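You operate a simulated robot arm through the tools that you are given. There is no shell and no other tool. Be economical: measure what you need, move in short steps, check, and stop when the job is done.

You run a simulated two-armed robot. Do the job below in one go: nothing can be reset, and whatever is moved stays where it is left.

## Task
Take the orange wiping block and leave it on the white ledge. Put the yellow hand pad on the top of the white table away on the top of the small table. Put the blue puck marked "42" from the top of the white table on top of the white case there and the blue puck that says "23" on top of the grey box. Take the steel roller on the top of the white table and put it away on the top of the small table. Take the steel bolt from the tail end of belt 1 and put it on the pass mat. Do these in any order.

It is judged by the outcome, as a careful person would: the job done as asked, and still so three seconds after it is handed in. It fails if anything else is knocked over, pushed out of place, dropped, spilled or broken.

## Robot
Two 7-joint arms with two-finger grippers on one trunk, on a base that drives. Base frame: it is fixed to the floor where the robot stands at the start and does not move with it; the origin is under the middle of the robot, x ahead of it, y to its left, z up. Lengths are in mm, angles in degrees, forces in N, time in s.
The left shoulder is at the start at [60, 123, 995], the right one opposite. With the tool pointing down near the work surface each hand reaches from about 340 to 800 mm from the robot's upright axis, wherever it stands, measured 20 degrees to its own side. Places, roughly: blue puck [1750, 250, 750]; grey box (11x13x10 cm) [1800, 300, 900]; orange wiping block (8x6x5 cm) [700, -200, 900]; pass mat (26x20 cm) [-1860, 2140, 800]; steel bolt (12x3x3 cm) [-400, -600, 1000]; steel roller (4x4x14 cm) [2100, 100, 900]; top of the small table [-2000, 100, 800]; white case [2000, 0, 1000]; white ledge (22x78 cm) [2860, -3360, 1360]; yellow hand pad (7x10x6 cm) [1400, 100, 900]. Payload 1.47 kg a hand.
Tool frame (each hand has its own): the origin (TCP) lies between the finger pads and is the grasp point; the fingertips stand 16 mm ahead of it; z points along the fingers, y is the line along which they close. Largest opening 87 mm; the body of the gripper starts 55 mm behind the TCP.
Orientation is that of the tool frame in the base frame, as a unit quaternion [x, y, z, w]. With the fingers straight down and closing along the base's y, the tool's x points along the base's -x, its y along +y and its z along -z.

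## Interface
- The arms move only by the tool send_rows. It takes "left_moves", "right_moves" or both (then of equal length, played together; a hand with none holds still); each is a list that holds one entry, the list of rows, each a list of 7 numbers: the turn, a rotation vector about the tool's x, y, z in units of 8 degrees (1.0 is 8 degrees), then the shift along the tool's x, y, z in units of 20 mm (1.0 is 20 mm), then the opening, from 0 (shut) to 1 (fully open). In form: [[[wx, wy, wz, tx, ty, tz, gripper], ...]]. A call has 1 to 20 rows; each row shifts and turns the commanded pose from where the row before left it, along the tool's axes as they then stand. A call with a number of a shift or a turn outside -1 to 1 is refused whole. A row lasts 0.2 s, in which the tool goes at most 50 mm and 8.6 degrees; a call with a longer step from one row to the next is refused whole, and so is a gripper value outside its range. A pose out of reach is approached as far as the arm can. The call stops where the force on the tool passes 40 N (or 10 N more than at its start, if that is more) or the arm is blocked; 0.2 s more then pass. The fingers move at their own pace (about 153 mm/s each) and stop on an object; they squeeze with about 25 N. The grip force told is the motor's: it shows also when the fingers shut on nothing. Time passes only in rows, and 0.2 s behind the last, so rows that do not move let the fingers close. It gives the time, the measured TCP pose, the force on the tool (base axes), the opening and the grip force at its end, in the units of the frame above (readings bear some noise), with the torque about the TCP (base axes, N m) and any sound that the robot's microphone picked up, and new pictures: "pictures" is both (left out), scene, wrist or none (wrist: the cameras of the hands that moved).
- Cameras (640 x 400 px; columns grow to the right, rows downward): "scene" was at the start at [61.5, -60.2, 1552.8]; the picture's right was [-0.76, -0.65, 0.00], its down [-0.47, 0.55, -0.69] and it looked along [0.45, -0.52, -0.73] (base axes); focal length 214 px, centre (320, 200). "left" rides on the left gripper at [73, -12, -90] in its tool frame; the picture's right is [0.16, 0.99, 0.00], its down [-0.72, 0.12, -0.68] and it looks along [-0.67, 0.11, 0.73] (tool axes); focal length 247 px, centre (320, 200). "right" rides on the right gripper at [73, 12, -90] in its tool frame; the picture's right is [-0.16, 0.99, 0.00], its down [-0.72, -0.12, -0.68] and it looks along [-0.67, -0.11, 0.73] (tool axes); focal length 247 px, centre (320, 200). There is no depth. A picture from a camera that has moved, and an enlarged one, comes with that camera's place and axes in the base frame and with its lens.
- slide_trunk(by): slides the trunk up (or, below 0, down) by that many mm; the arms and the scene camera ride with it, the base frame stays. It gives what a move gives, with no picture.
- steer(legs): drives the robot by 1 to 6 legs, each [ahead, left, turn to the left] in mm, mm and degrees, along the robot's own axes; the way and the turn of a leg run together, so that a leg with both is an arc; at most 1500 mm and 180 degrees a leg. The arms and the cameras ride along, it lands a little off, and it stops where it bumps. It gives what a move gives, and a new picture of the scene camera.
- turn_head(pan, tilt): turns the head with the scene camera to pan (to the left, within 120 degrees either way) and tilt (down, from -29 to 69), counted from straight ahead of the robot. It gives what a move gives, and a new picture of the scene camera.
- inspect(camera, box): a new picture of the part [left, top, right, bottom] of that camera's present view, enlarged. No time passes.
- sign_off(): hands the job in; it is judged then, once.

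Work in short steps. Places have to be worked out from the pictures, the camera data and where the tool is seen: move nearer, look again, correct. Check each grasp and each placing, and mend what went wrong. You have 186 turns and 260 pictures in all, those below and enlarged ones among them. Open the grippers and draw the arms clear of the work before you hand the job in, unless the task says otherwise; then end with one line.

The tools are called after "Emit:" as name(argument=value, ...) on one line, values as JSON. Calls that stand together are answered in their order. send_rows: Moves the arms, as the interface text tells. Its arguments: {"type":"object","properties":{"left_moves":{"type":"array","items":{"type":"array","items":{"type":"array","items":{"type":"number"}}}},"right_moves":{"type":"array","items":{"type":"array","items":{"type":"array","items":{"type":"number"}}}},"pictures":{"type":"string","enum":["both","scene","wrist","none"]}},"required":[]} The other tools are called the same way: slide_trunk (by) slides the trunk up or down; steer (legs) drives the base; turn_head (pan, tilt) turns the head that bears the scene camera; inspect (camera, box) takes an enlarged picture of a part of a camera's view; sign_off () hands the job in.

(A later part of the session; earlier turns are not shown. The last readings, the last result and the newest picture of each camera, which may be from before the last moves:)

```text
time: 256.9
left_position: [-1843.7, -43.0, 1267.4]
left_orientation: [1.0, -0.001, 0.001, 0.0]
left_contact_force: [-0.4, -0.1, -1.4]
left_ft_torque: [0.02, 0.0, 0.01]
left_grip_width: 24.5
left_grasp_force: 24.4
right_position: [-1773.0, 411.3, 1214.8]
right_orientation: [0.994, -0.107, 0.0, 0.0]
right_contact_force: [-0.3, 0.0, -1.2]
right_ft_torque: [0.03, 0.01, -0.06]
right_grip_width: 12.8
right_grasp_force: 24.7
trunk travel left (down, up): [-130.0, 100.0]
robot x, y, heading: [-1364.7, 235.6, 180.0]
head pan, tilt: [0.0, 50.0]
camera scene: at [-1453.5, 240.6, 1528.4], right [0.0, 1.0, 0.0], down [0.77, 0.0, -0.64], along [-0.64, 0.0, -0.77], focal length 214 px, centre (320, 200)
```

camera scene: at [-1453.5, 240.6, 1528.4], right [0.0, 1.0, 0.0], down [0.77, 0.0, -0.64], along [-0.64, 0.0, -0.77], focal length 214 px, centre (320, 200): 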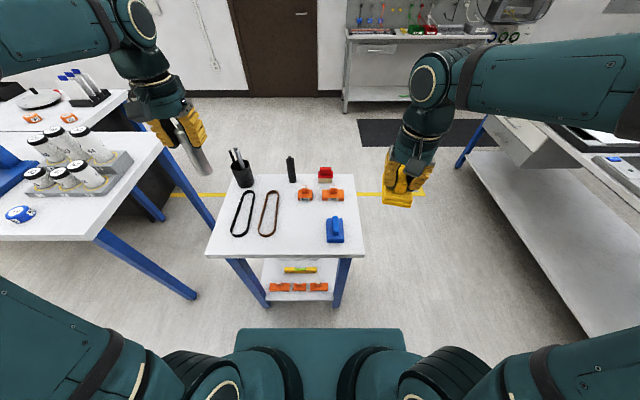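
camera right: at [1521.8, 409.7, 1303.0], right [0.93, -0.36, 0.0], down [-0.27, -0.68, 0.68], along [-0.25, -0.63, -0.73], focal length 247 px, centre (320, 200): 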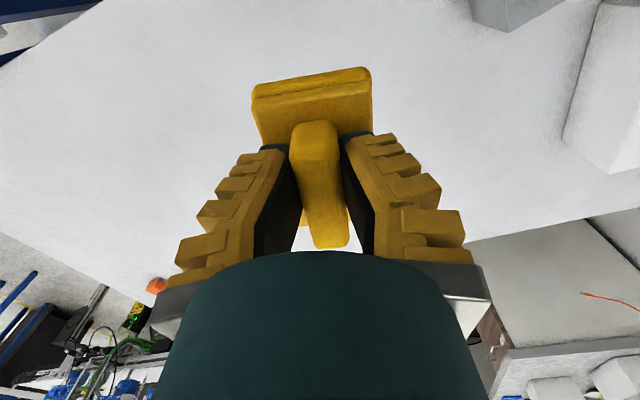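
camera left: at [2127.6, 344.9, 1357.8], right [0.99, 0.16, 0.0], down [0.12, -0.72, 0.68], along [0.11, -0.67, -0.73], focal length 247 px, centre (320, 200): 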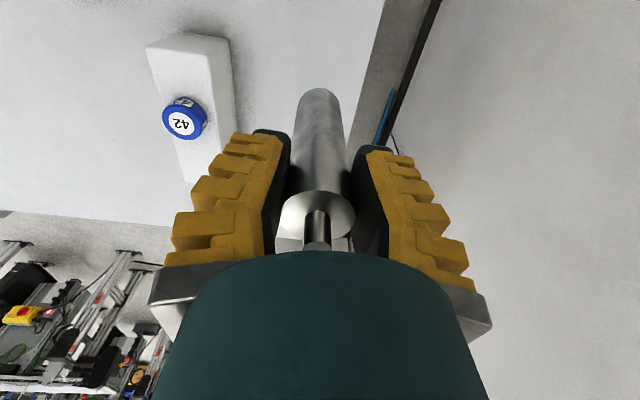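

Free area lies between the brown belt (y<78) and the blue tool (y>262). Put roller at (-1928,119), pad at (-1850,205). Move the left hand over its spot.

Emit:
send_rows(left_moves=[[[0, 0, 0, -0.467, -0.9, 0, 0], [0, 0, 0, -0.467, -0.9, 0, 0], [0, 0, 0, -0.467, -0.9, 0, 0], [0, 0, 0, -0.467, -0.9, 0, 0], [0, 0, 0, -0.467, -0.9, 0, 0], [0, 0, 0, -0.467, -0.9, 0, 0], [0, 0, 0, -0.467, -0.9, 0, 0], [0, 0, 0, -0.467, -0.9, 0, 0], [0, 0, 0, -0.467, -0.9, 0, 0], [0, 0, 0, 0, 0, 1, 0], [0, 0, 0, 0, 0, 1, 0], [0, 0, 0, 0, 0, 1, 0], [0, 0, 0, 0, 0, 1, 0], [0, 0, 0, 0, 0, 1, 0], [0, 0, 0, 0, 0, 1, 0], [0, 0, 0, 0, 0, 1, 0], [0, 0, 0, 0, 0, 1, 0], [0, 0, 0, 0, 0, 1, 0], [0, 0, 0, 0, 0, 1, 0]]], pictures="both")

Emit:
inspect(camera="scene", box=[200, 140, 380, 260])

```text
time: 260.9
left_position: [-1927.5, 119.3, 1065.9]
left_orientation: [1.0, -0.002, 0.0, 0.0]
left_contact_force: [-0.1, -0.1, -1.8]
left_ft_torque: [0.01, -0.02, 0.03]
left_grip_width: 24.7
left_grasp_force: 25.1
right_position: [-1772.7, 410.1, 1213.5]
right_orientation: [0.994, -0.107, 0.001, 0.0]
right_contact_force: [0.2, 0.4, -0.3]
right_ft_torque: [-0.01, 0.0, -0.03]
right_grip_width: 13.0
right_grasp_force: 24.7
trunk travel left (down, up): [-130.0, 100.0]
robot x, y, heading: [-1364.5, 238.6, 179.9]
head pan, tilt: [0.0, 50.0]
camera scene: at [-1454.1, 240.6, 1528.3], right [0.0, 1.0, 0.0], down [0.77, 0.0, -0.64], along [-0.64, 0.0, -0.77], focal length 214 px, centre (320, 200)
camera left: at [-1853.9, 131.3, 1156.8], right [0.15, -0.99, 0.0], down [-0.72, -0.11, 0.68], along [-0.67, -0.1, -0.73], focal length 247 px, centre (320, 200)
```

scene: 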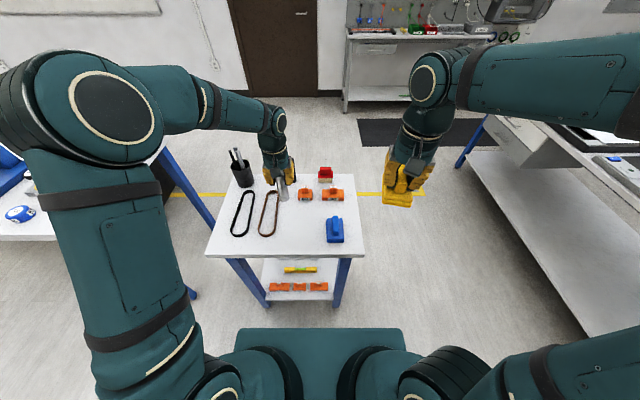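
left: 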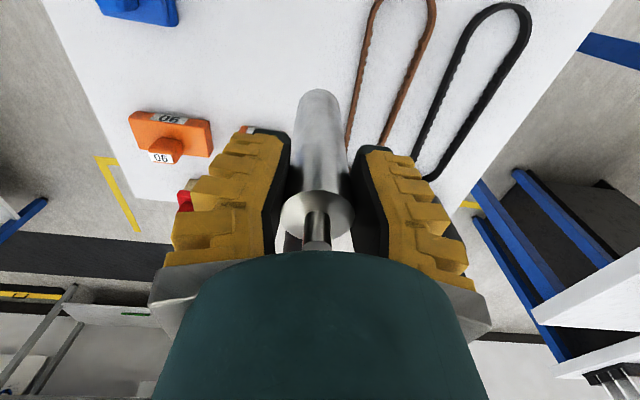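

```text
3.33 times, centred on (290, 200) of scene
camera zoom: at [-1454.1, 240.6, 1528.3], right [0.0, 1.0, 0.0], down [0.77, 0.0, -0.64], along [-0.64, 0.0, -0.77], focal length 715 px, centre (420, 200)
```

zoom: 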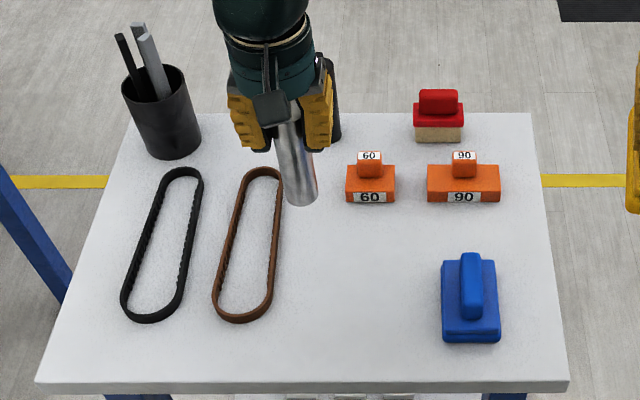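

Clear. Shift 8 mm away from the belt and descend to ~966.

Emit:
send_rows(left_moves=[[[0, 0, 0, 0, -0.4, 1, 0], [0, 0, 0, 0, 0, 1, 0], [0, 0, 0, 0, 0, 1, 0], [0, 0, 0, 0, 0, 1, 0], [0, 0, 0, 0, 0, 0.8, 0]]], pictures="none")

Emit:
inspect(camera="scene", box=[200, 140, 380, 260])

```text
time: 262.1
left_position: [-1927.0, 127.7, 970.7]
left_orientation: [1.0, -0.002, 0.001, 0.0]
left_contact_force: [0.1, 0.5, -2.1]
left_ft_torque: [-0.04, 0.01, 0.0]
left_grip_width: 24.8
left_grasp_force: 24.4
right_position: [-1772.1, 411.8, 1215.0]
right_orientation: [0.994, -0.106, 0.0, 0.0]
right_contact_force: [-0.3, 0.1, -0.8]
right_ft_torque: [-0.03, -0.03, -0.02]
right_grip_width: 12.7
right_grasp_force: 25.3
trunk travel left (down, up): [-130.0, 100.0]
robot x, y, heading: [-1366.6, 240.3, 179.7]
head pan, tilt: [0.0, 50.0]
```

```text
3.33 times, centred on (290, 200) of scene
camera zoom: at [-1454.0, 240.7, 1528.3], right [0.0, 1.0, 0.0], down [0.77, 0.0, -0.64], along [-0.64, 0.0, -0.77], focal length 715 px, centre (420, 200)
```

zoom: 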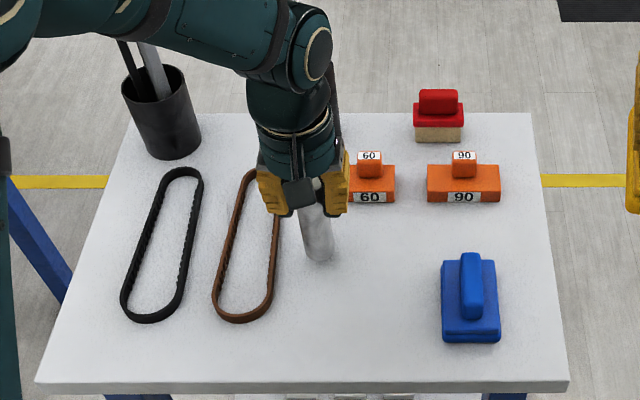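

Lower in small steps until contact.

Emit:
send_rows(left_moves=[[[0, 0, 0, 0, 0, 0.2, 0], [0, 0, 0, 0, 0, 0.2, 0], [0, 0, 0, 0, 0, 0.15, 0]]], pictures="none")

```text
time: 262.9
left_position: [-1925.4, 128.1, 959.8]
left_orientation: [1.0, -0.002, -0.001, 0.0]
left_contact_force: [0.9, -0.2, -1.3]
left_ft_torque: [0.0, -0.04, 0.01]
left_grip_width: 24.4
left_grasp_force: 24.9
right_position: [-1772.6, 410.5, 1214.5]
right_orientation: [0.994, -0.107, 0.0, -0.001]
right_contact_force: [-1.0, -0.6, -0.7]
right_ft_torque: [-0.01, 0.01, 0.01]
right_grip_width: 12.8
right_grasp_force: 25.2
trunk travel left (down, up): [-130.0, 100.0]
robot x, y, heading: [-1368.6, 241.8, 179.6]
head pan, tilt: [0.0, 50.0]
```

Emit:
send_rows(left_moves=[[[0, 0, 0, 0, 0, 0.2, 0], [0, 0, 0, 0, 0, 0.15, 0]]], pictures="none")

```text
time: 263.5
left_position: [-1925.8, 127.7, 953.8]
left_orientation: [1.0, -0.001, -0.001, 0.0]
left_contact_force: [-0.1, -1.2, 2.3]
left_ft_torque: [-0.03, -0.04, -0.02]
left_grip_width: 24.3
left_grasp_force: 25.0
right_position: [-1772.5, 412.1, 1215.1]
right_orientation: [0.994, -0.106, -0.001, 0.0]
right_contact_force: [0.0, 0.0, -1.9]
right_ft_torque: [-0.01, -0.01, 0.02]
right_grip_width: 12.7
right_grasp_force: 24.5
trunk travel left (down, up): [-130.0, 100.0]
robot x, y, heading: [-1366.3, 238.4, 179.7]
head pan, tilt: [0.0, 50.0]
```

Just touching (2 N, was −1.7). Press 2 mm more to confirm full seating.

Emit:
send_rows(left_moves=[[[0, 0, 0, 0, 0, 0.1, 0]]], pictures="wrist")

```text
time: 263.9
left_position: [-1926.0, 128.2, 953.1]
left_orientation: [1.0, -0.003, -0.002, 0.0]
left_contact_force: [0.5, -1.5, 11.8]
left_ft_torque: [-0.02, -0.14, -0.03]
left_grip_width: 28.1
left_grasp_force: 25.1
right_position: [-1772.7, 411.2, 1214.4]
right_orientation: [0.994, -0.106, 0.0, 0.0]
right_contact_force: [-0.2, 0.7, -0.7]
right_ft_torque: [0.04, -0.01, 0.04]
right_grip_width: 12.9
right_grasp_force: 24.6
trunk travel left (down, up): [-130.0, 100.0]
robot x, y, heading: [-1361.3, 238.2, 179.9]
head pan, tilt: [0.0, 50.0]
camera left: at [-1853.2, 139.1, 1042.9], right [0.15, -0.99, 0.0], down [-0.72, -0.11, 0.68], along [-0.67, -0.1, -0.73], focal length 247 px, centre (320, 200)
```

left: 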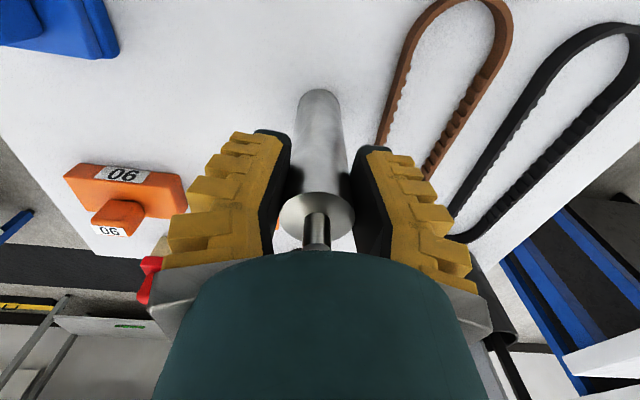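

Seated. Open and rise straight up.

Emit:
send_rows(left_moves=[[[0, 0, 0, 0, 0, -0.05, 0.4], [0, 0, 0, 0, 0, 0, 0.55], [0, 0, 0, 0, 0, 0, 0.8], [0, 0, 0, 0, 0, -0.5, 0.8], [0, 0, 0, 0, 0, -1, 0.8], [0, 0, 0, 0, 0, -1, 0.8], [0, 0, 0, 0, 0, -1, 0.8], [0, 0, 0, 0, 0, -1, 0.8], [0, 0, 0, 0, 0, -1, 0.8], [0, 0, 0, 0, 0, -1, 0.8], [0, 0, 0, 0, 0, -1, 0.8], [0, 0, 0, 0, 0, -1, 0.8], [0, 0, 0, 0, 0, -1, 0.8], [0, 0, 0, 0, 0, -1, 0.8], [0, 0, 0, 0, 0, -1, 0.8], [0, 0, 0, 0, 0, -1, 0.8], [0, 0, 0, 0, 0, -1, 0.8]]], pictures="wrist")

```text
time: 267.5
left_position: [-1926.9, 128.5, 1221.8]
left_orientation: [1.0, -0.001, 0.0, 0.0]
left_contact_force: [0.2, -0.6, 0.4]
left_ft_torque: [0.01, 0.01, -0.01]
left_grip_width: 73.1
left_grasp_force: 2.3
right_position: [-1772.8, 411.1, 1213.4]
right_orientation: [0.994, -0.107, 0.0, -0.001]
right_contact_force: [0.4, 0.0, -1.0]
right_ft_torque: [-0.02, -0.01, 0.05]
right_grip_width: 13.1
right_grasp_force: 25.2
trunk travel left (down, up): [-130.0, 100.0]
robot x, y, heading: [-1364.5, 241.8, 180.0]
head pan, tilt: [0.0, 50.0]
camera left: at [-1853.3, 139.4, 1312.7], right [0.15, -0.99, 0.0], down [-0.72, -0.11, 0.68], along [-0.67, -0.11, -0.73], focal length 247 px, centre (320, 200)
```

left: 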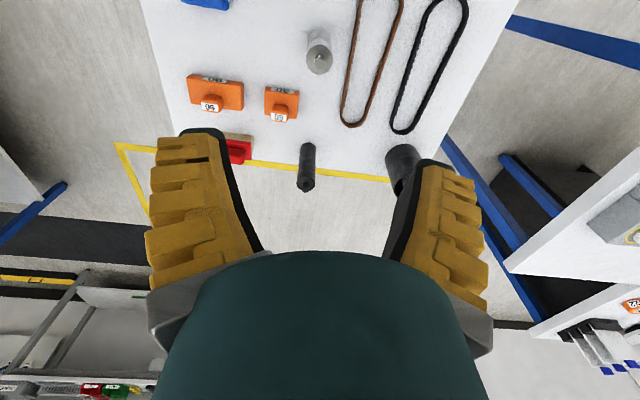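

Roller stands. Retract left, bring the pad over (-1848,205) and align it.

Emit:
send_rows(left_moves=[[[0, 0, 0, 0.42, 0.95, 0, 0.8], [0, 0, 0, 0.42, 0.95, 0, 0.8], [0, 0, 0, 0.42, 0.95, 0, 0.8], [0, 0, 0, 0.42, 0.95, 0, 0.8], [0, 0, 0, 0.42, 0.95, 0, 0.8], [0, 0, 0, 0.42, 0.95, 0, 0.8], [0, 0, 0, 0.42, 0.95, 0, 0.8], [0, 0, 0, 0.42, 0.95, 0, 0.8], [0, 0, 0, 0.42, 0.95, 0, 0.8], [0, 0, 0, 0.42, 0.95, 0, 0.8], [0, 0, 0, 0, 0, 0, 0.8], [0, 0, 0, 0, 0, 0, 0.8], [0, 0, 0, 0, 0, 0, 0.8], [0, 0, 0, 0, 0, 0, 0.8], [0, 0, 0, 0, 0, 0, 0.8], [0, 0, 0, 0, 0, 0, 0.8], [0, 0, 0, 0, 0, 0, 0.8], [0, 0, 0, 0, 0, 0, 0.8], [0, 0, 0, 0, 0, 0, 0.8], [0, 0, 0, 0, 0, 0, 0.8]]], right_moves=[[[0, 0, 0, 0, 0, 0, 0], [0, 0, 0, 0, 0, 0, 0], [0, 0, 0, -0.133, 0.986, 0, 0], [0, 0, 0, -0.133, 0.986, 0, 0], [0, 0, 0, -0.133, 0.986, 0, 0], [0, 0, 0, -0.133, 0.986, 0, 0], [0, 0, 0, -0.133, 0.986, 0, 0], [0, 0, 0, -0.133, 0.986, 0, 0], [0, 0, 0, -0.133, 0.986, 0, 0], [0, 0, 0, -0.133, 0.986, 0, 0], [0, 0, 0, -0.133, 0.986, 0, 0], [0, 0, 0, -0.133, 0.986, 0, 0], [0, 0, 0, -0.133, 0.986, 0, 0], [0, 0, -0.765, 0, 0, 0, 0], [0, 0, -0.765, 0, 0, 0, 0], [0, 0, 0, 0, 0, 1, 0], [0, 0, 0, 0, 0, 1, 0], [0, 0, 0, 0, 0, 1, 0], [0, 0, 0, 0, 0, 1, 0], [0, 0, 0, 0, 0, 1, 0]]], pictures="both")

Emit:
inspect(camera="scene", box=[200, 140, 380, 260])

```text
time: 271.7
left_position: [-1843.6, -62.7, 1221.8]
left_orientation: [1.0, -0.001, 0.001, 0.0]
left_contact_force: [0.3, 0.8, -0.2]
left_ft_torque: [0.0, -0.02, -0.01]
left_grip_width: 73.3
left_grasp_force: 1.8
right_position: [-1847.2, 206.3, 1113.7]
right_orientation: [1.0, 0.001, 0.0, 0.0]
right_contact_force: [0.4, 0.6, -0.4]
right_ft_torque: [0.0, -0.01, 0.0]
right_grip_width: 13.1
right_grasp_force: 25.1
trunk travel left (down, up): [-130.0, 100.0]
robot x, y, heading: [-1365.4, 240.4, 179.8]
head pan, tilt: [0.0, 50.0]
camera scene: at [-1453.8, 240.6, 1528.3], right [0.0, 1.0, 0.0], down [0.77, 0.0, -0.64], along [-0.64, 0.0, -0.77], focal length 214 px, centre (320, 200)
camera right: at [-1773.6, 194.4, 1202.4], right [-0.16, -0.99, 0.0], down [-0.72, 0.12, 0.68], along [-0.67, 0.11, -0.73], focal length 247 px, centre (320, 200)
camera left: at [-1770.4, -51.7, 1312.7], right [0.15, -0.99, 0.0], down [-0.72, -0.11, 0.68], along [-0.67, -0.11, -0.73], focal length 247 px, centre (320, 200)
```

scene: 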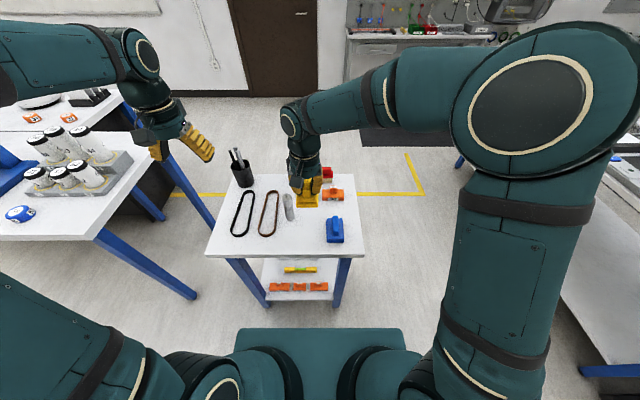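
right: 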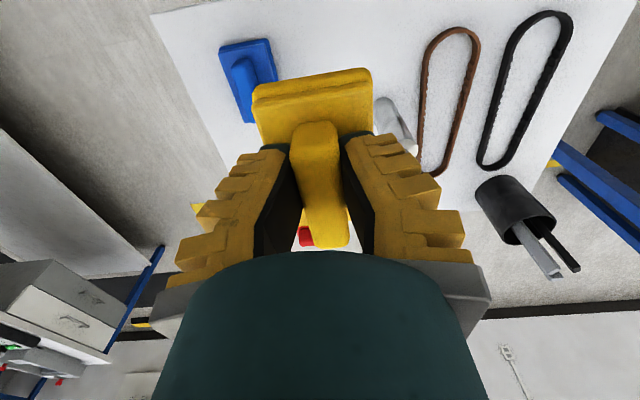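
left: 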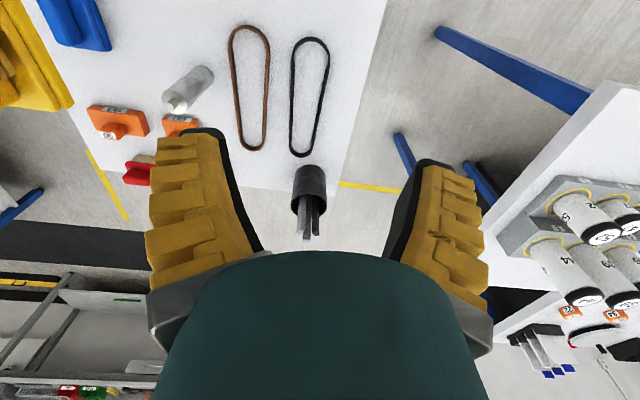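

```text
3.33 times, centred on (290, 200) of scene
camera zoom: at [-1453.8, 240.6, 1528.3], right [0.0, 1.0, 0.0], down [0.77, 0.0, -0.64], along [-0.64, 0.0, -0.77], focal length 715 px, centre (420, 200)
```

zoom: 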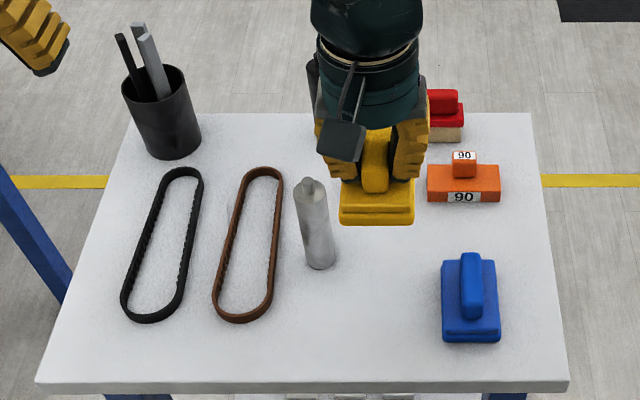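

Path clear. Lower the pad to ~910.

Emit:
send_rows(right_moves=[[[0, 0, 0, 0.1, 0, 1, 0], [0, 0, 0, 0, 0, 1, 0], [0, 0, 0, 0, 0, 1, 0], [0, 0, 0, 0, 0, 1, 0], [0, 0, 0, 0, 0, 1, 0], [0, 0, 0, 0, 0, 1, 0], [0, 0, 0, 0, 0, 1, 0], [0, 0, 0, 0, 0, 1, 0], [0, 0, 0, 0, 0, 1, 0], [0, 0, 0, 0, 0, 1, 0], [0, 0, 0, 0, 0, 0.2, 0]]], pictures="none")

Emit:
send_rows(right_moves=[[[0, 0, 0, 0, 0, 0.2, 0], [0, 0, 0, 0, 0, 0.1, 0]]], pictures="none")

```text
time: 274.1
left_position: [-1843.4, -62.3, 1223.1]
left_orientation: [1.0, -0.003, 0.0, 0.0]
left_contact_force: [-0.4, -0.2, -0.1]
left_ft_torque: [0.03, -0.04, 0.0]
left_grip_width: 73.2
left_grasp_force: 2.3
right_position: [-1844.4, 206.7, 910.5]
right_orientation: [1.0, 0.0, 0.0, 0.001]
right_contact_force: [-0.5, -0.7, -0.8]
right_ft_torque: [0.01, -0.01, -0.01]
right_grip_width: 12.8
right_grasp_force: 24.0
trunk travel left (down, up): [-130.0, 100.0]
robot x, y, heading: [-1367.8, 237.6, 179.5]
head pan, tilt: [0.0, 50.0]
```

```text
time: 274.7
left_position: [-1841.7, -62.2, 1222.2]
left_orientation: [1.0, -0.002, 0.0, 0.0]
left_contact_force: [-0.6, -0.5, 0.7]
left_ft_torque: [0.01, 0.0, 0.02]
left_grip_width: 73.0
left_grasp_force: 2.3
right_position: [-1846.0, 205.9, 904.3]
right_orientation: [1.0, 0.001, 0.0, -0.001]
right_contact_force: [1.1, 0.6, -0.8]
right_ft_torque: [0.0, -0.04, -0.03]
right_grip_width: 13.0
right_grasp_force: 25.4
trunk travel left (down, up): [-130.0, 100.0]
robot x, y, heading: [-1369.1, 240.1, 179.9]
head pan, tilt: [0.0, 50.0]
```

Emit:
send_rows(right_moves=[[[0, 0, 0, 0, 0, 0.15, 0], [0, 0, 0, 0, 0, 0.1, 0]]], pictures="wrist")

```text
time: 275.3
left_position: [-1842.5, -63.5, 1222.0]
left_orientation: [1.0, -0.001, -0.001, 0.0]
left_contact_force: [-0.3, 0.5, 0.1]
left_ft_torque: [0.04, -0.01, -0.01]
left_grip_width: 73.3
left_grasp_force: 2.4
right_position: [-1844.9, 205.8, 900.5]
right_orientation: [1.0, 0.001, -0.001, -0.001]
right_contact_force: [3.0, 0.0, 9.8]
right_ft_torque: [0.0, 0.46, 0.02]
right_grip_width: 16.8
right_grasp_force: 25.2
trunk travel left (down, up): [-130.0, 100.0]
robot x, y, heading: [-1367.4, 238.6, 179.7]
head pan, tilt: [0.0, 50.0]
camera right: at [-1771.2, 194.5, 988.8], right [-0.16, -0.99, 0.0], down [-0.72, 0.12, 0.68], along [-0.67, 0.11, -0.73], focal length 247 px, centre (320, 200)
```

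right: 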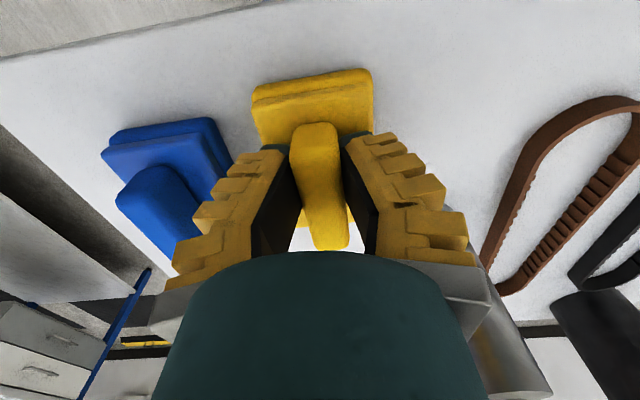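

Seated. Open just enough (30 mm) and rise.

Emit:
send_rows(right_moves=[[[0, 0, 0, 0, 0, 0, 0.3], [0, 0, 0, 0, 0, 0, 0.4], [0, 0, 0, 0, 0, -0.3, 0.4], [0, 0, 0, 0, 0, -0.7, 0.4], [0, 0, 0, 0, 0, -1, 0.4], [0, 0, 0, 0, 0, -1, 0.4], [0, 0, 0, 0, 0, -1, 0.4], [0, 0, 0, 0, 0, -1, 0.4], [0, 0, 0, 0, 0, -1, 0.4], [0, 0, 0, 0, 0, -1, 0.4], [0, 0, 0, 0, 0, -1, 0.4], [0, 0, 0, 0, 0, -1, 0.4], [0, 0, 0, 0, 0, -1, 0.4], [0, 0, 0, 0, 0, -1, 0.4], [0, 0, 0, 0, 0, -1, 0.4], [0, 0, 0, 0, 0, -1, 0.4], [0, 0, 0, 0, 0, -1, 0.4], [0, 0, 0, 0, -1, -1, 0.4], [0, 0, 0, 0, -1, -1, 0.4], [0, 0, 0, 0, -1, 0, 0.4]]], pictures="both")

Emit:
inspect(camera="scene", box=[200, 140, 380, 260])

```text
time: 279.5
left_position: [-1842.4, -64.0, 1222.0]
left_orientation: [1.0, -0.002, 0.0, 0.0]
left_contact_force: [-0.1, -0.1, -0.4]
left_ft_torque: [0.01, 0.01, -0.02]
left_grip_width: 72.9
left_grasp_force: 2.6
right_position: [-1844.7, 267.3, 1218.6]
right_orientation: [1.0, 0.0, 0.0, 0.0]
right_contact_force: [0.2, 0.0, 0.0]
right_ft_torque: [-0.02, -0.02, -0.02]
right_grip_width: 40.6
right_grasp_force: 4.4
trunk travel left (down, up): [-130.0, 100.0]
robot x, y, heading: [-1365.2, 237.0, 180.0]
head pan, tilt: [0.0, 50.0]
camera scene: at [-1453.5, 241.4, 1528.3], right [0.0, 1.0, 0.0], down [0.77, 0.0, -0.64], along [-0.64, 0.0, -0.77], focal length 214 px, centre (320, 200)
camera right: at [-1771.1, 255.8, 1308.0], right [-0.16, -0.99, 0.0], down [-0.72, 0.12, 0.68], along [-0.67, 0.11, -0.73], focal length 247 px, centre (320, 200)
```

scene: 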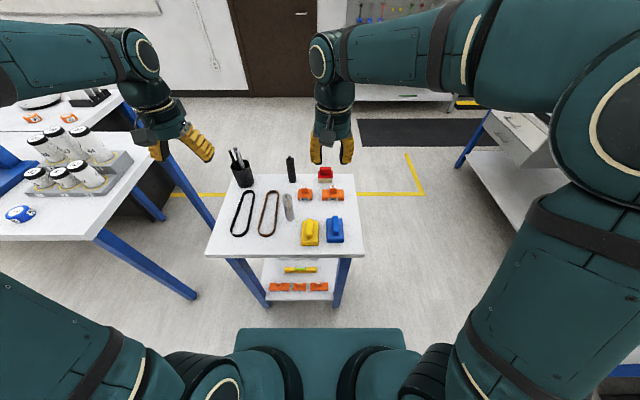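
right: 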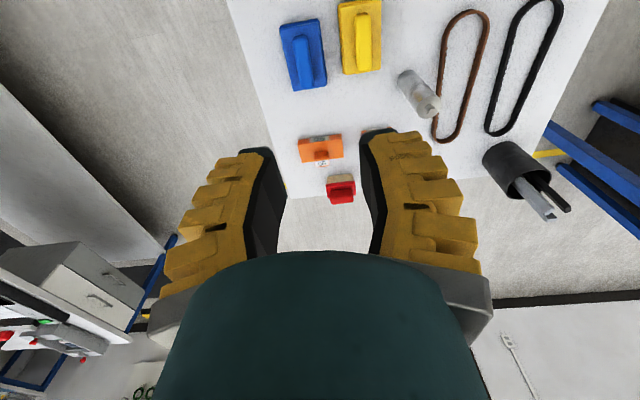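

```text
3.33 times, centred on (290, 200) of scene
camera zoom: at [-1453.5, 241.4, 1528.3], right [0.0, 1.0, 0.0], down [0.77, 0.0, -0.64], along [-0.64, 0.0, -0.77], focal length 715 px, centre (420, 200)
```

zoom: 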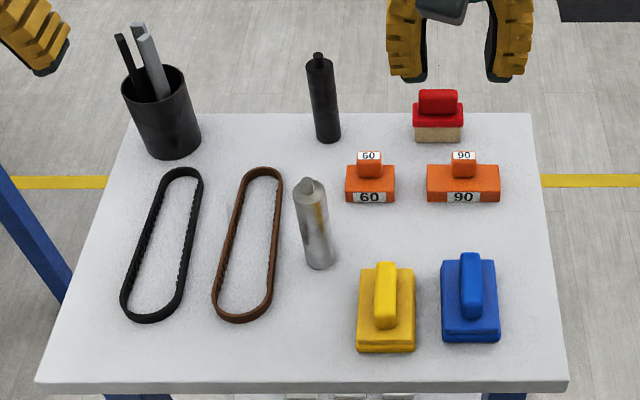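

All good on the small table. Open/park is fine; now drive back to the front of the white table for the orange block.

Emit:
steer(legs=[[-700, 0, 0], [0, 0, 180], [620, -210, 0]])

Emit:
turn_head(pan=-10, tilt=45)

```text
time: 293.8
left_position: [421.2, 308.4, 1223.4]
left_orientation: [0.009, 1.0, 0.001, 0.0]
left_contact_force: [-0.2, 0.1, 0.6]
left_ft_torque: [0.01, 0.04, 0.0]
left_grip_width: 73.0
left_grasp_force: 2.3
right_position: [418.0, -22.0, 1219.2]
right_orientation: [0.007, 1.0, 0.0, 0.0]
right_contact_force: [0.2, -0.4, -0.4]
right_ft_torque: [0.02, 0.0, -0.01]
right_grip_width: 40.7
right_grasp_force: 4.7
trunk travel left (down, up): [-130.0, 100.0]
robot x, y, heading: [-65.4, 13.5, -1.3]
head pan, tilt: [0.0, 50.0]
camera scene: at [26.0, 10.8, 1528.3], right [-0.02, -1.0, 0.0], down [-0.77, 0.02, -0.64], along [0.64, -0.01, -0.77], focal length 214 px, centre (320, 200)
```

scene: 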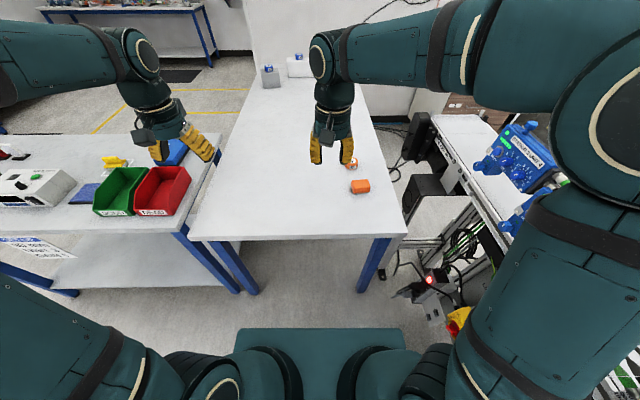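

```text
time: 294.6
left_position: [420.4, 308.7, 1223.7]
left_orientation: [0.009, 1.0, 0.0, 0.001]
left_contact_force: [0.2, -0.4, 0.0]
left_ft_torque: [0.03, -0.02, -0.01]
left_grip_width: 73.0
left_grasp_force: 2.8
right_position: [417.4, -23.1, 1219.7]
right_orientation: [0.008, 1.0, 0.0, 0.001]
right_contact_force: [-0.4, 0.7, -0.3]
right_ft_torque: [0.01, 0.0, -0.01]
right_grip_width: 40.7
right_grasp_force: 4.5
trunk travel left (down, up): [-130.0, 100.0]
robot x, y, heading: [-60.4, 10.9, -0.9]
head pan, tilt: [-10.0, 45.0]
camera scene: at [28.1, -3.1, 1535.3], right [-0.19, -0.98, 0.0], down [-0.69, 0.14, -0.71], along [0.69, -0.14, -0.71], focal length 214 px, centre (320, 200)
```

scene: 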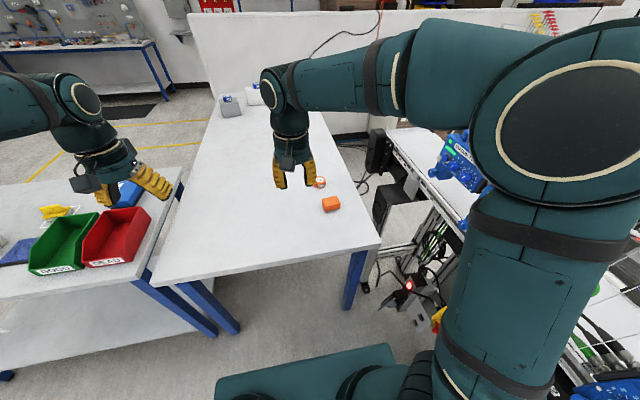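

Block at ≈(652,-173). Move ahead 120 mm.

Emit:
steer(legs=[[120, 0, 0]])

Emit:
send_rows(right_moves=[[[0, 0, 0, -0.7, -0.94, 0, 1], [0, 0, 0, -0.7, -0.94, 0, 1], [0, 0, 0, -0.7, -0.94, 0, 1], [0, 0, 0, -0.7, -0.94, 0, 1], [0, 0, 0, -0.7, -0.94, 0, 1], [0, 0, 0, -0.7, -0.94, 0, 1], [0, 0, 0, -0.7, -0.94, 0, 1], [0, 0, 0, -0.7, -0.94, 0, 1], [0, 0, 0, 0, 0, 1, 1], [0, 0, 0, 0, 0, 1, 1], [0, 0, 0, 0, 0, 1, 1], [0, 0, 0, 0, 0, 1, 1], [0, 0, 0, 0, 0, 1, 1], [0, 0, 0, 0, 0, 1, 1]]], pictures="wrist")

```text
time: 295.8
left_position: [542.3, 305.3, 1221.6]
left_orientation: [0.01, 1.0, 0.001, 0.0]
left_contact_force: [0.3, 0.3, -0.2]
left_ft_torque: [0.04, 0.02, 0.01]
left_grip_width: 72.9
left_grasp_force: 2.5
right_position: [539.7, -24.2, 1217.8]
right_orientation: [0.008, 1.0, 0.0, -0.001]
right_contact_force: [0.7, 0.0, -0.4]
right_ft_torque: [0.02, 0.02, 0.02]
right_grip_width: 40.8
right_grasp_force: 4.2
trunk travel left (down, up): [-130.0, 100.0]
robot x, y, heading: [60.4, 9.2, -1.2]
head pan, tilt: [-10.0, 45.0]
camera scene: at [149.6, -5.6, 1535.2], right [-0.19, -0.98, 0.0], down [-0.69, 0.14, -0.71], along [0.69, -0.14, -0.71], focal length 214 px, centre (320, 200)
```

scene: 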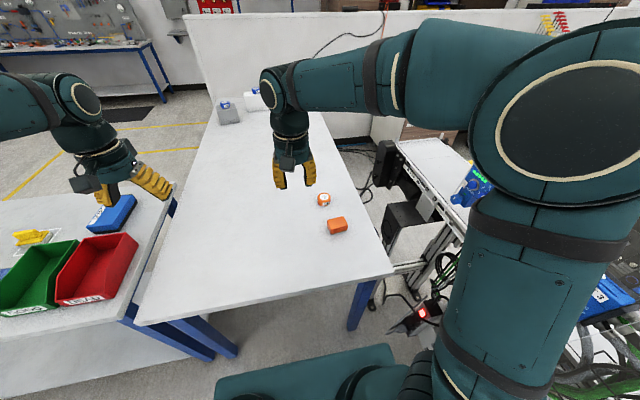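

```text
time: 298.8
left_position: [540.9, 304.4, 1222.3]
left_orientation: [0.01, 1.0, 0.0, 0.0]
left_contact_force: [-0.3, 0.5, 0.4]
left_ft_torque: [0.02, 0.01, 0.02]
left_grip_width: 73.0
left_grasp_force: 2.5
right_position: [648.1, -176.2, 1100.2]
right_orientation: [0.008, 1.0, 0.0, 0.0]
right_contact_force: [0.3, 0.1, 0.0]
right_ft_torque: [-0.02, 0.0, -0.01]
right_grip_width: 87.1
right_grasp_force: 0.0
trunk travel left (down, up): [-130.0, 100.0]
robot x, y, heading: [59.6, 8.9, -1.4]
head pan, tilt: [-10.0, 45.0]
camera right: at [576.1, -163.3, 1187.7], right [0.17, 0.98, 0.0], down [0.72, -0.13, 0.68], along [0.67, -0.12, -0.73], focal length 247 px, centre (320, 200)
```

right: 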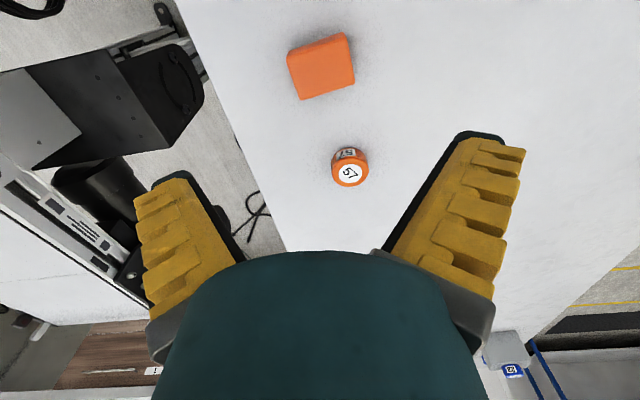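

Block centre ≈ (654,-176). Rotate the wrist 83° to close across its shorter side, shifting slightly.

Emit:
send_rows(right_moves=[[[0, 0, 0, -0.3, 0, 0, 1], [0, 0, 0.945, 0, 0, 0, 1], [0, 0, 0.945, 0, 0, 0, 1], [0, 0, 0.945, 0, 0, 0, 1], [0, 0, 0.945, 0, 0, 0, 1], [0, 0, 0.945, 0, 0, 0, 1], [0, 0, 0.945, 0, 0, 0, 1], [0, 0, 0.945, 0, 0, 0, 1], [0, 0, 0.945, 0, 0, 0, 1], [0, 0, 0.945, 0, 0, 0, 1], [0, 0, 0.945, 0, 0, 0, 1], [0, 0, 0.945, 0, 0, 0, 1], [0, 0, 0, 0, 0, 1, 1], [0, 0, 0, 0, 0, 1, 1], [0, 0, 0, 0, 0, 1, 1], [0, 0, 0, 0, 0, 1, 1], [0, 0, 0, 0, 0, 1, 1], [0, 0, 0, 0, 0, 1, 1], [0, 0, 0, 0, 0, 1, 1]]], pictures="wrist")

```text
time: 302.8
left_position: [540.1, 305.3, 1222.3]
left_orientation: [0.01, 1.0, 0.0, 0.0]
left_contact_force: [1.1, 0.7, -0.4]
left_ft_torque: [0.04, -0.01, 0.02]
left_grip_width: 73.1
left_grasp_force: 2.0
right_position: [652.6, -177.4, 958.2]
right_orientation: [0.67, 0.743, 0.0, 0.0]
right_contact_force: [-0.1, -0.2, -0.1]
right_ft_torque: [-0.01, -0.03, 0.0]
right_grip_width: 86.9
right_grasp_force: 0.1
trunk travel left (down, up): [-130.0, 100.0]
robot x, y, heading: [58.9, 6.4, -1.5]
head pan, tilt: [-10.0, 45.0]
camera right: at [658.6, -102.8, 1047.1], right [1.0, -0.06, 0.0], down [-0.04, -0.73, 0.68], along [-0.04, -0.68, -0.73], focal length 247 px, centre (320, 200)
```

right: 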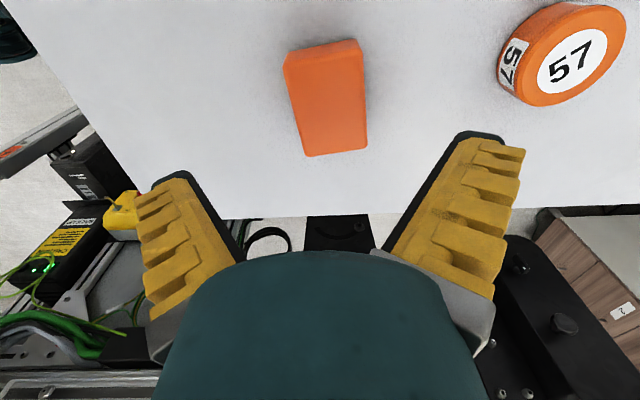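

Shift slightly, descend to ~862 and close.

Emit:
send_rows(right_moves=[[[0, 0, 0, 0.2, 0.37, 1, 1], [0, 0, 0, 0, 0, 1, 1], [0, 0, 0, 0, 0, 1, 1], [0, 0, 0, 0, 0, 1, 1], [0, 0, 0, 0, 0, 0.75, 1], [0, 0, 0, 0, 0, 0, 0], [0, 0, 0, 0, 0, 0, 0], [0, 0, 0, 0, 0, 0, 0], [0, 0, 0, 0, 0, -0.5, 0], [0, 0, 0, 0, 0, -1, 0]]], pictures="wrist")

```text
time: 305.0
left_position: [541.3, 304.4, 1222.7]
left_orientation: [0.009, 1.0, 0.0, 0.0]
left_contact_force: [-0.1, 0.9, 0.0]
left_ft_torque: [-0.01, -0.02, 0.0]
left_grip_width: 72.8
left_grasp_force: 2.3
right_position: [659.9, -173.5, 894.5]
right_orientation: [0.669, 0.743, 0.0, 0.001]
right_contact_force: [0.0, -0.2, -0.8]
right_ft_torque: [0.02, -0.02, -0.04]
right_grip_width: 51.1
right_grasp_force: 25.0
trunk travel left (down, up): [-130.0, 100.0]
robot x, y, heading: [57.2, 11.0, -1.0]
head pan, tilt: [-10.0, 45.0]
camera right: at [664.7, -98.6, 982.9], right [1.0, -0.05, 0.0], down [-0.04, -0.73, 0.68], along [-0.04, -0.68, -0.73], focal length 247 px, centre (320, 200)
```

right: 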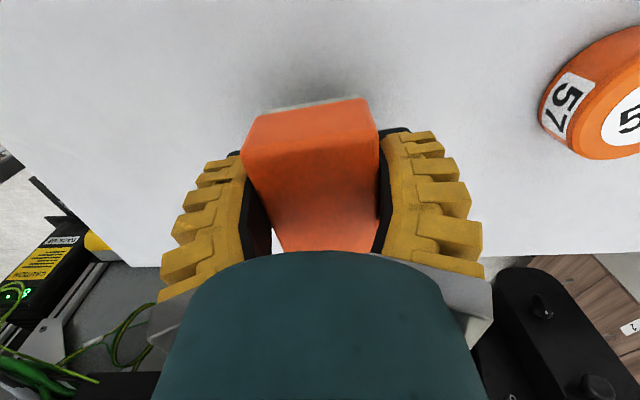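

Block held. Lift and retract.

Emit:
send_rows(right_moves=[[[0, 0, 0, 0, 0, -1, 0], [0, 0, 0, 0, 0, -1, 0], [0, 0, 0, 0, 0, -1, 0], [0, 0, 0, 0, 0, -1, 0], [0, 0, 0, 0, 0, -1, 0], [0, 0, 0, 0, 0, -1, 0], [0, 0, 0, 0, 0, -1, 0], [0, 0, 0, 0, 0, -1, 0], [0, 0, 0, 0, 0, -1, 0], [0, 0, 0, 0, 0, -1, 0], [0, 0, 0, 0, 0, -1, 0], [0, 0, 0, 0, -1, -1, 0], [0, 0, 0, 0, -1, -1, 0], [0, 0, 0, 0, -1, -1, 0], [0, 0, 0, 0, -1, -1, 0], [0, 0, 0, 0, -1, -1, 0], [0, 0, 0, 0, -1, -1, 0], [0, 0, 0, 0, -1, 0, 0], [0, 0, 0, 0, -1, 0, 0]]], pictures="scene")

```text
time: 309.0
left_position: [539.0, 304.4, 1223.6]
left_orientation: [0.009, 1.0, 0.0, 0.001]
left_contact_force: [0.0, 0.1, -0.1]
left_ft_torque: [0.02, 0.0, -0.01]
left_grip_width: 73.2
left_grasp_force: 2.4
right_position: [499.7, -188.5, 1235.0]
right_orientation: [0.67, 0.742, 0.0, 0.0]
right_contact_force: [-0.2, -0.6, -1.4]
right_ft_torque: [-0.01, -0.04, 0.0]
right_grip_width: 51.0
right_grasp_force: 24.8
trunk travel left (down, up): [-130.0, 100.0]
robot x, y, heading: [60.6, 6.5, -1.0]
head pan, tilt: [-10.0, 45.0]
camera scene: at [147.4, -6.1, 1535.3], right [-0.19, -0.98, 0.0], down [-0.69, 0.14, -0.71], along [0.69, -0.14, -0.71], focal length 214 px, centre (320, 200)
```

scene: 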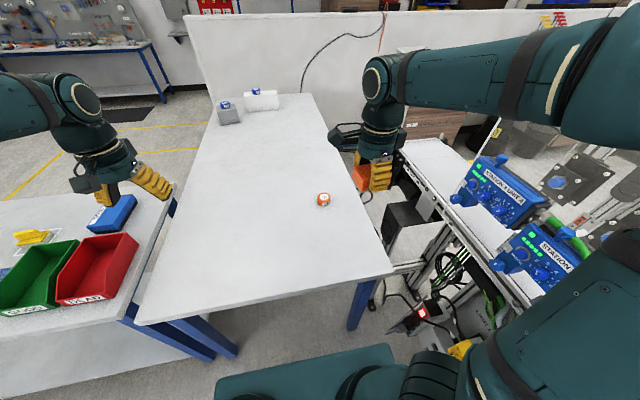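

Now find a way to the ledge. I go around via the north aisle towards the back of the partition.

Emit:
steer(legs=[[-260, 0, 1], [0, 1500, 0], [0, 800, 0], [1500, 0, 0], [900, 0, 0]])

Emit:
turn_head(pan=-40, tilt=20)

```text
time: 342.0
left_position: [2657.1, 2644.4, 1224.6]
left_orientation: [-0.004, 1.0, 0.001, 0.001]
left_contact_force: [0.6, 1.1, -1.2]
left_ft_torque: [-0.02, -0.01, 0.02]
left_grip_width: 73.2
left_grasp_force: 2.6
right_position: [2631.6, 2149.8, 1233.8]
right_orientation: [0.659, 0.752, 0.0, -0.001]
right_contact_force: [0.4, -0.2, -0.9]
right_ft_torque: [0.0, -0.01, -0.03]
right_grip_width: 50.7
right_grasp_force: 25.0
trunk travel left (down, up): [-130.0, 100.0]
robot x, y, heading: [2182.3, 2333.7, 0.5]
head pan, tilt: [-10.0, 45.0]
camera scene: at [2273.3, 2322.0, 1535.2], right [-0.16, -0.99, 0.0], down [-0.7, 0.12, -0.71], along [0.7, -0.12, -0.71], focal length 214 px, centre (320, 200)
```

scene: 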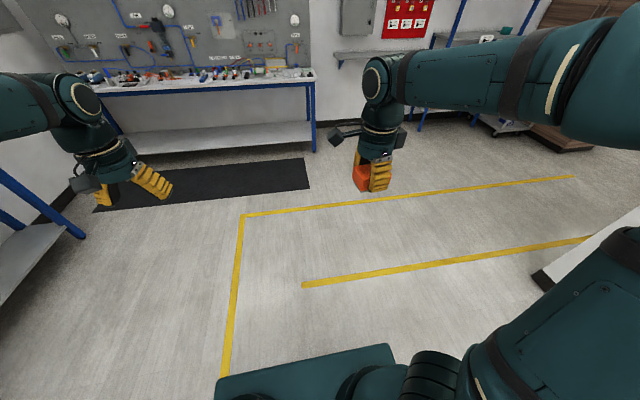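

```text
time: 343.0
left_position: [2656.4, 2644.5, 1222.8]
left_orientation: [-0.004, 1.0, 0.001, 0.0]
left_contact_force: [0.5, 0.3, -0.1]
left_ft_torque: [0.01, -0.03, -0.02]
left_grip_width: 73.2
left_grasp_force: 2.5
right_position: [2630.9, 2148.9, 1233.4]
right_orientation: [0.658, 0.753, 0.0, 0.001]
right_contact_force: [0.2, -0.1, -0.2]
right_ft_torque: [0.01, -0.01, -0.03]
right_grip_width: 50.5
right_grasp_force: 25.0
trunk travel left (down, up): [-130.0, 100.0]
robot x, y, heading: [2180.7, 2337.4, 0.7]
head pan, tilt: [-40.0, 20.0]
camera scene: at [2264.7, 2276.2, 1573.9], right [-0.64, -0.77, 0.0], down [-0.26, 0.22, -0.94], along [0.73, -0.6, -0.34], focal length 214 px, centre (320, 200)
```

scene: 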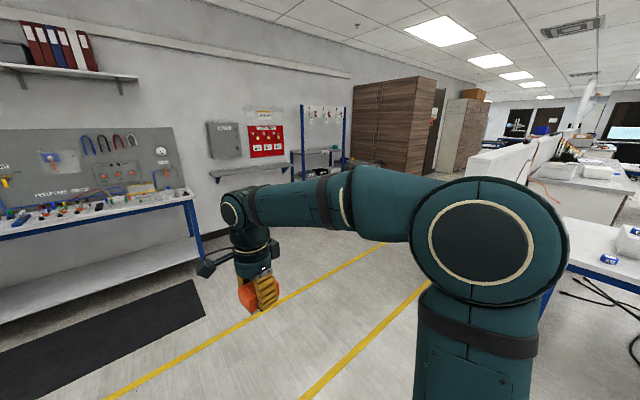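

There's a corridor behind the partition. Move to its mouth, facing south.

Emit:
steer(legs=[[1150, 0, 0], [0, 0, -90]])

Emit:
turn_head(pan=0, tilt=15)

```text
time: 352.6
left_position: [3645.0, 1866.6, 1223.4]
left_orientation: [0.702, 0.712, 0.0, 0.0]
left_contact_force: [0.4, -0.3, 0.2]
left_ft_torque: [0.02, 0.03, 0.01]
left_grip_width: 72.9
left_grasp_force: 2.9
right_position: [3151.1, 1891.1, 1233.7]
right_orientation: [0.998, 0.069, 0.0, 0.0]
right_contact_force: [0.6, -0.6, -0.6]
right_ft_torque: [-0.02, -0.01, -0.05]
right_grip_width: 50.8
right_grasp_force: 25.1
trunk travel left (down, up): [-130.0, 100.0]
robot x, y, heading: [3334.5, 2336.1, -89.1]
head pan, tilt: [-40.0, 20.0]
camera scene: at [3275.5, 2256.4, 1573.9], right [-0.78, 0.63, 0.0], down [0.22, 0.27, -0.94], along [-0.59, -0.73, -0.34], focal length 214 px, centre (320, 200)
```

scene: 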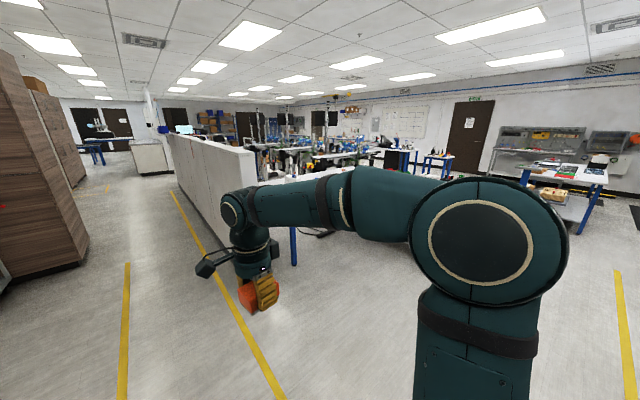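

```text
time: 353.7
left_position: [3646.6, 1867.1, 1223.9]
left_orientation: [0.702, 0.712, 0.0, 0.0]
left_contact_force: [0.0, -0.5, -0.3]
left_ft_torque: [0.01, 0.01, 0.0]
left_grip_width: 73.1
left_grasp_force: 2.0
right_position: [3152.2, 1890.1, 1233.9]
right_orientation: [0.998, 0.069, 0.0, 0.0]
right_contact_force: [-1.0, -0.3, -0.7]
right_ft_torque: [-0.02, -0.02, -0.01]
right_grip_width: 50.7
right_grasp_force: 24.9
trunk travel left (down, up): [-130.0, 100.0]
robot x, y, heading: [3334.5, 2337.2, -88.9]
head pan, tilt: [0.0, 15.0]
camera scene: at [3335.8, 2235.2, 1582.1], right [-1.0, -0.01, 0.0], down [0.0, 0.26, -0.97], along [0.01, -0.97, -0.26], focal length 214 px, centre (320, 200)
```

scene: 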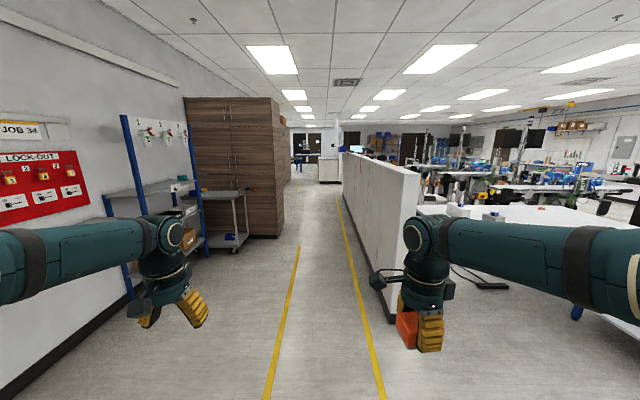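

Corridor is clear. Drive south toward y≈-2200 and look again.

Emit:
steer(legs=[[1500, 0, -1], [1500, 0, 0], [1300, 0, 0]])

Emit:
turn_head(pan=-15, tilt=15)

```text
time: 374.4
left_position: [3621.1, -2459.6, 1223.2]
left_orientation: [0.711, 0.703, -0.001, 0.0]
left_contact_force: [0.1, -0.7, -0.7]
left_ft_torque: [0.01, 0.0, 0.01]
left_grip_width: 73.0
left_grasp_force: 2.4
right_position: [3128.0, -2423.3, 1233.4]
right_orientation: [0.998, 0.057, 0.0, 0.0]
right_contact_force: [0.2, 0.9, -0.9]
right_ft_torque: [0.01, -0.02, -0.01]
right_grip_width: 50.5
right_grasp_force: 25.2
trunk travel left (down, up): [-130.0, 100.0]
robot x, y, heading: [3320.8, -1977.2, -90.6]
head pan, tilt: [0.0, 15.0]
camera scene: at [3319.5, -2082.9, 1582.1], right [-1.0, 0.01, 0.0], down [0.0, 0.26, -0.97], along [-0.01, -0.97, -0.26], focal length 214 px, centre (320, 200)
```

scene: 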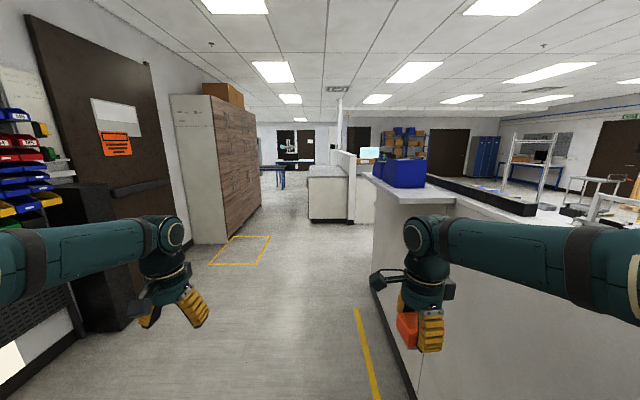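

```text
time: 375.1
left_position: [3622.4, -2458.0, 1223.3]
left_orientation: [0.711, 0.703, 0.0, 0.0]
left_contact_force: [0.6, 0.2, 0.6]
left_ft_torque: [0.0, 0.0, 0.02]
left_grip_width: 73.5
left_grasp_force: 2.4
right_position: [3126.5, -2423.3, 1234.2]
right_orientation: [0.998, 0.057, 0.001, 0.0]
right_contact_force: [-0.7, 0.6, -1.2]
right_ft_torque: [0.0, -0.02, 0.01]
right_grip_width: 50.6
right_grasp_force: 25.0
trunk travel left (down, up): [-130.0, 100.0]
robot x, y, heading: [3318.5, -1981.4, -90.6]
head pan, tilt: [-15.0, 15.0]
camera scene: at [3295.3, -2079.1, 1582.1], right [-0.96, 0.27, 0.0], down [0.07, 0.25, -0.97], along [-0.26, -0.93, -0.26], focal length 214 px, centre (320, 200)
```

scene: 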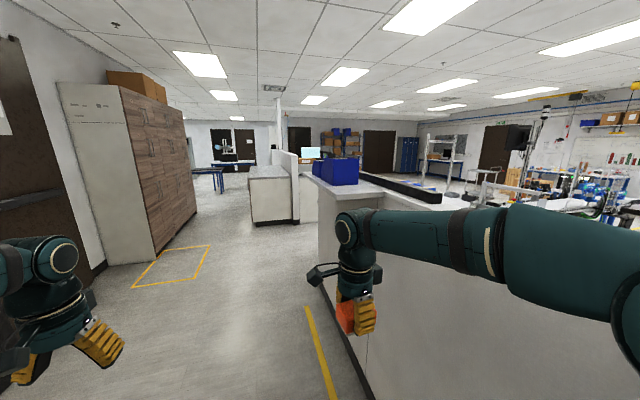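

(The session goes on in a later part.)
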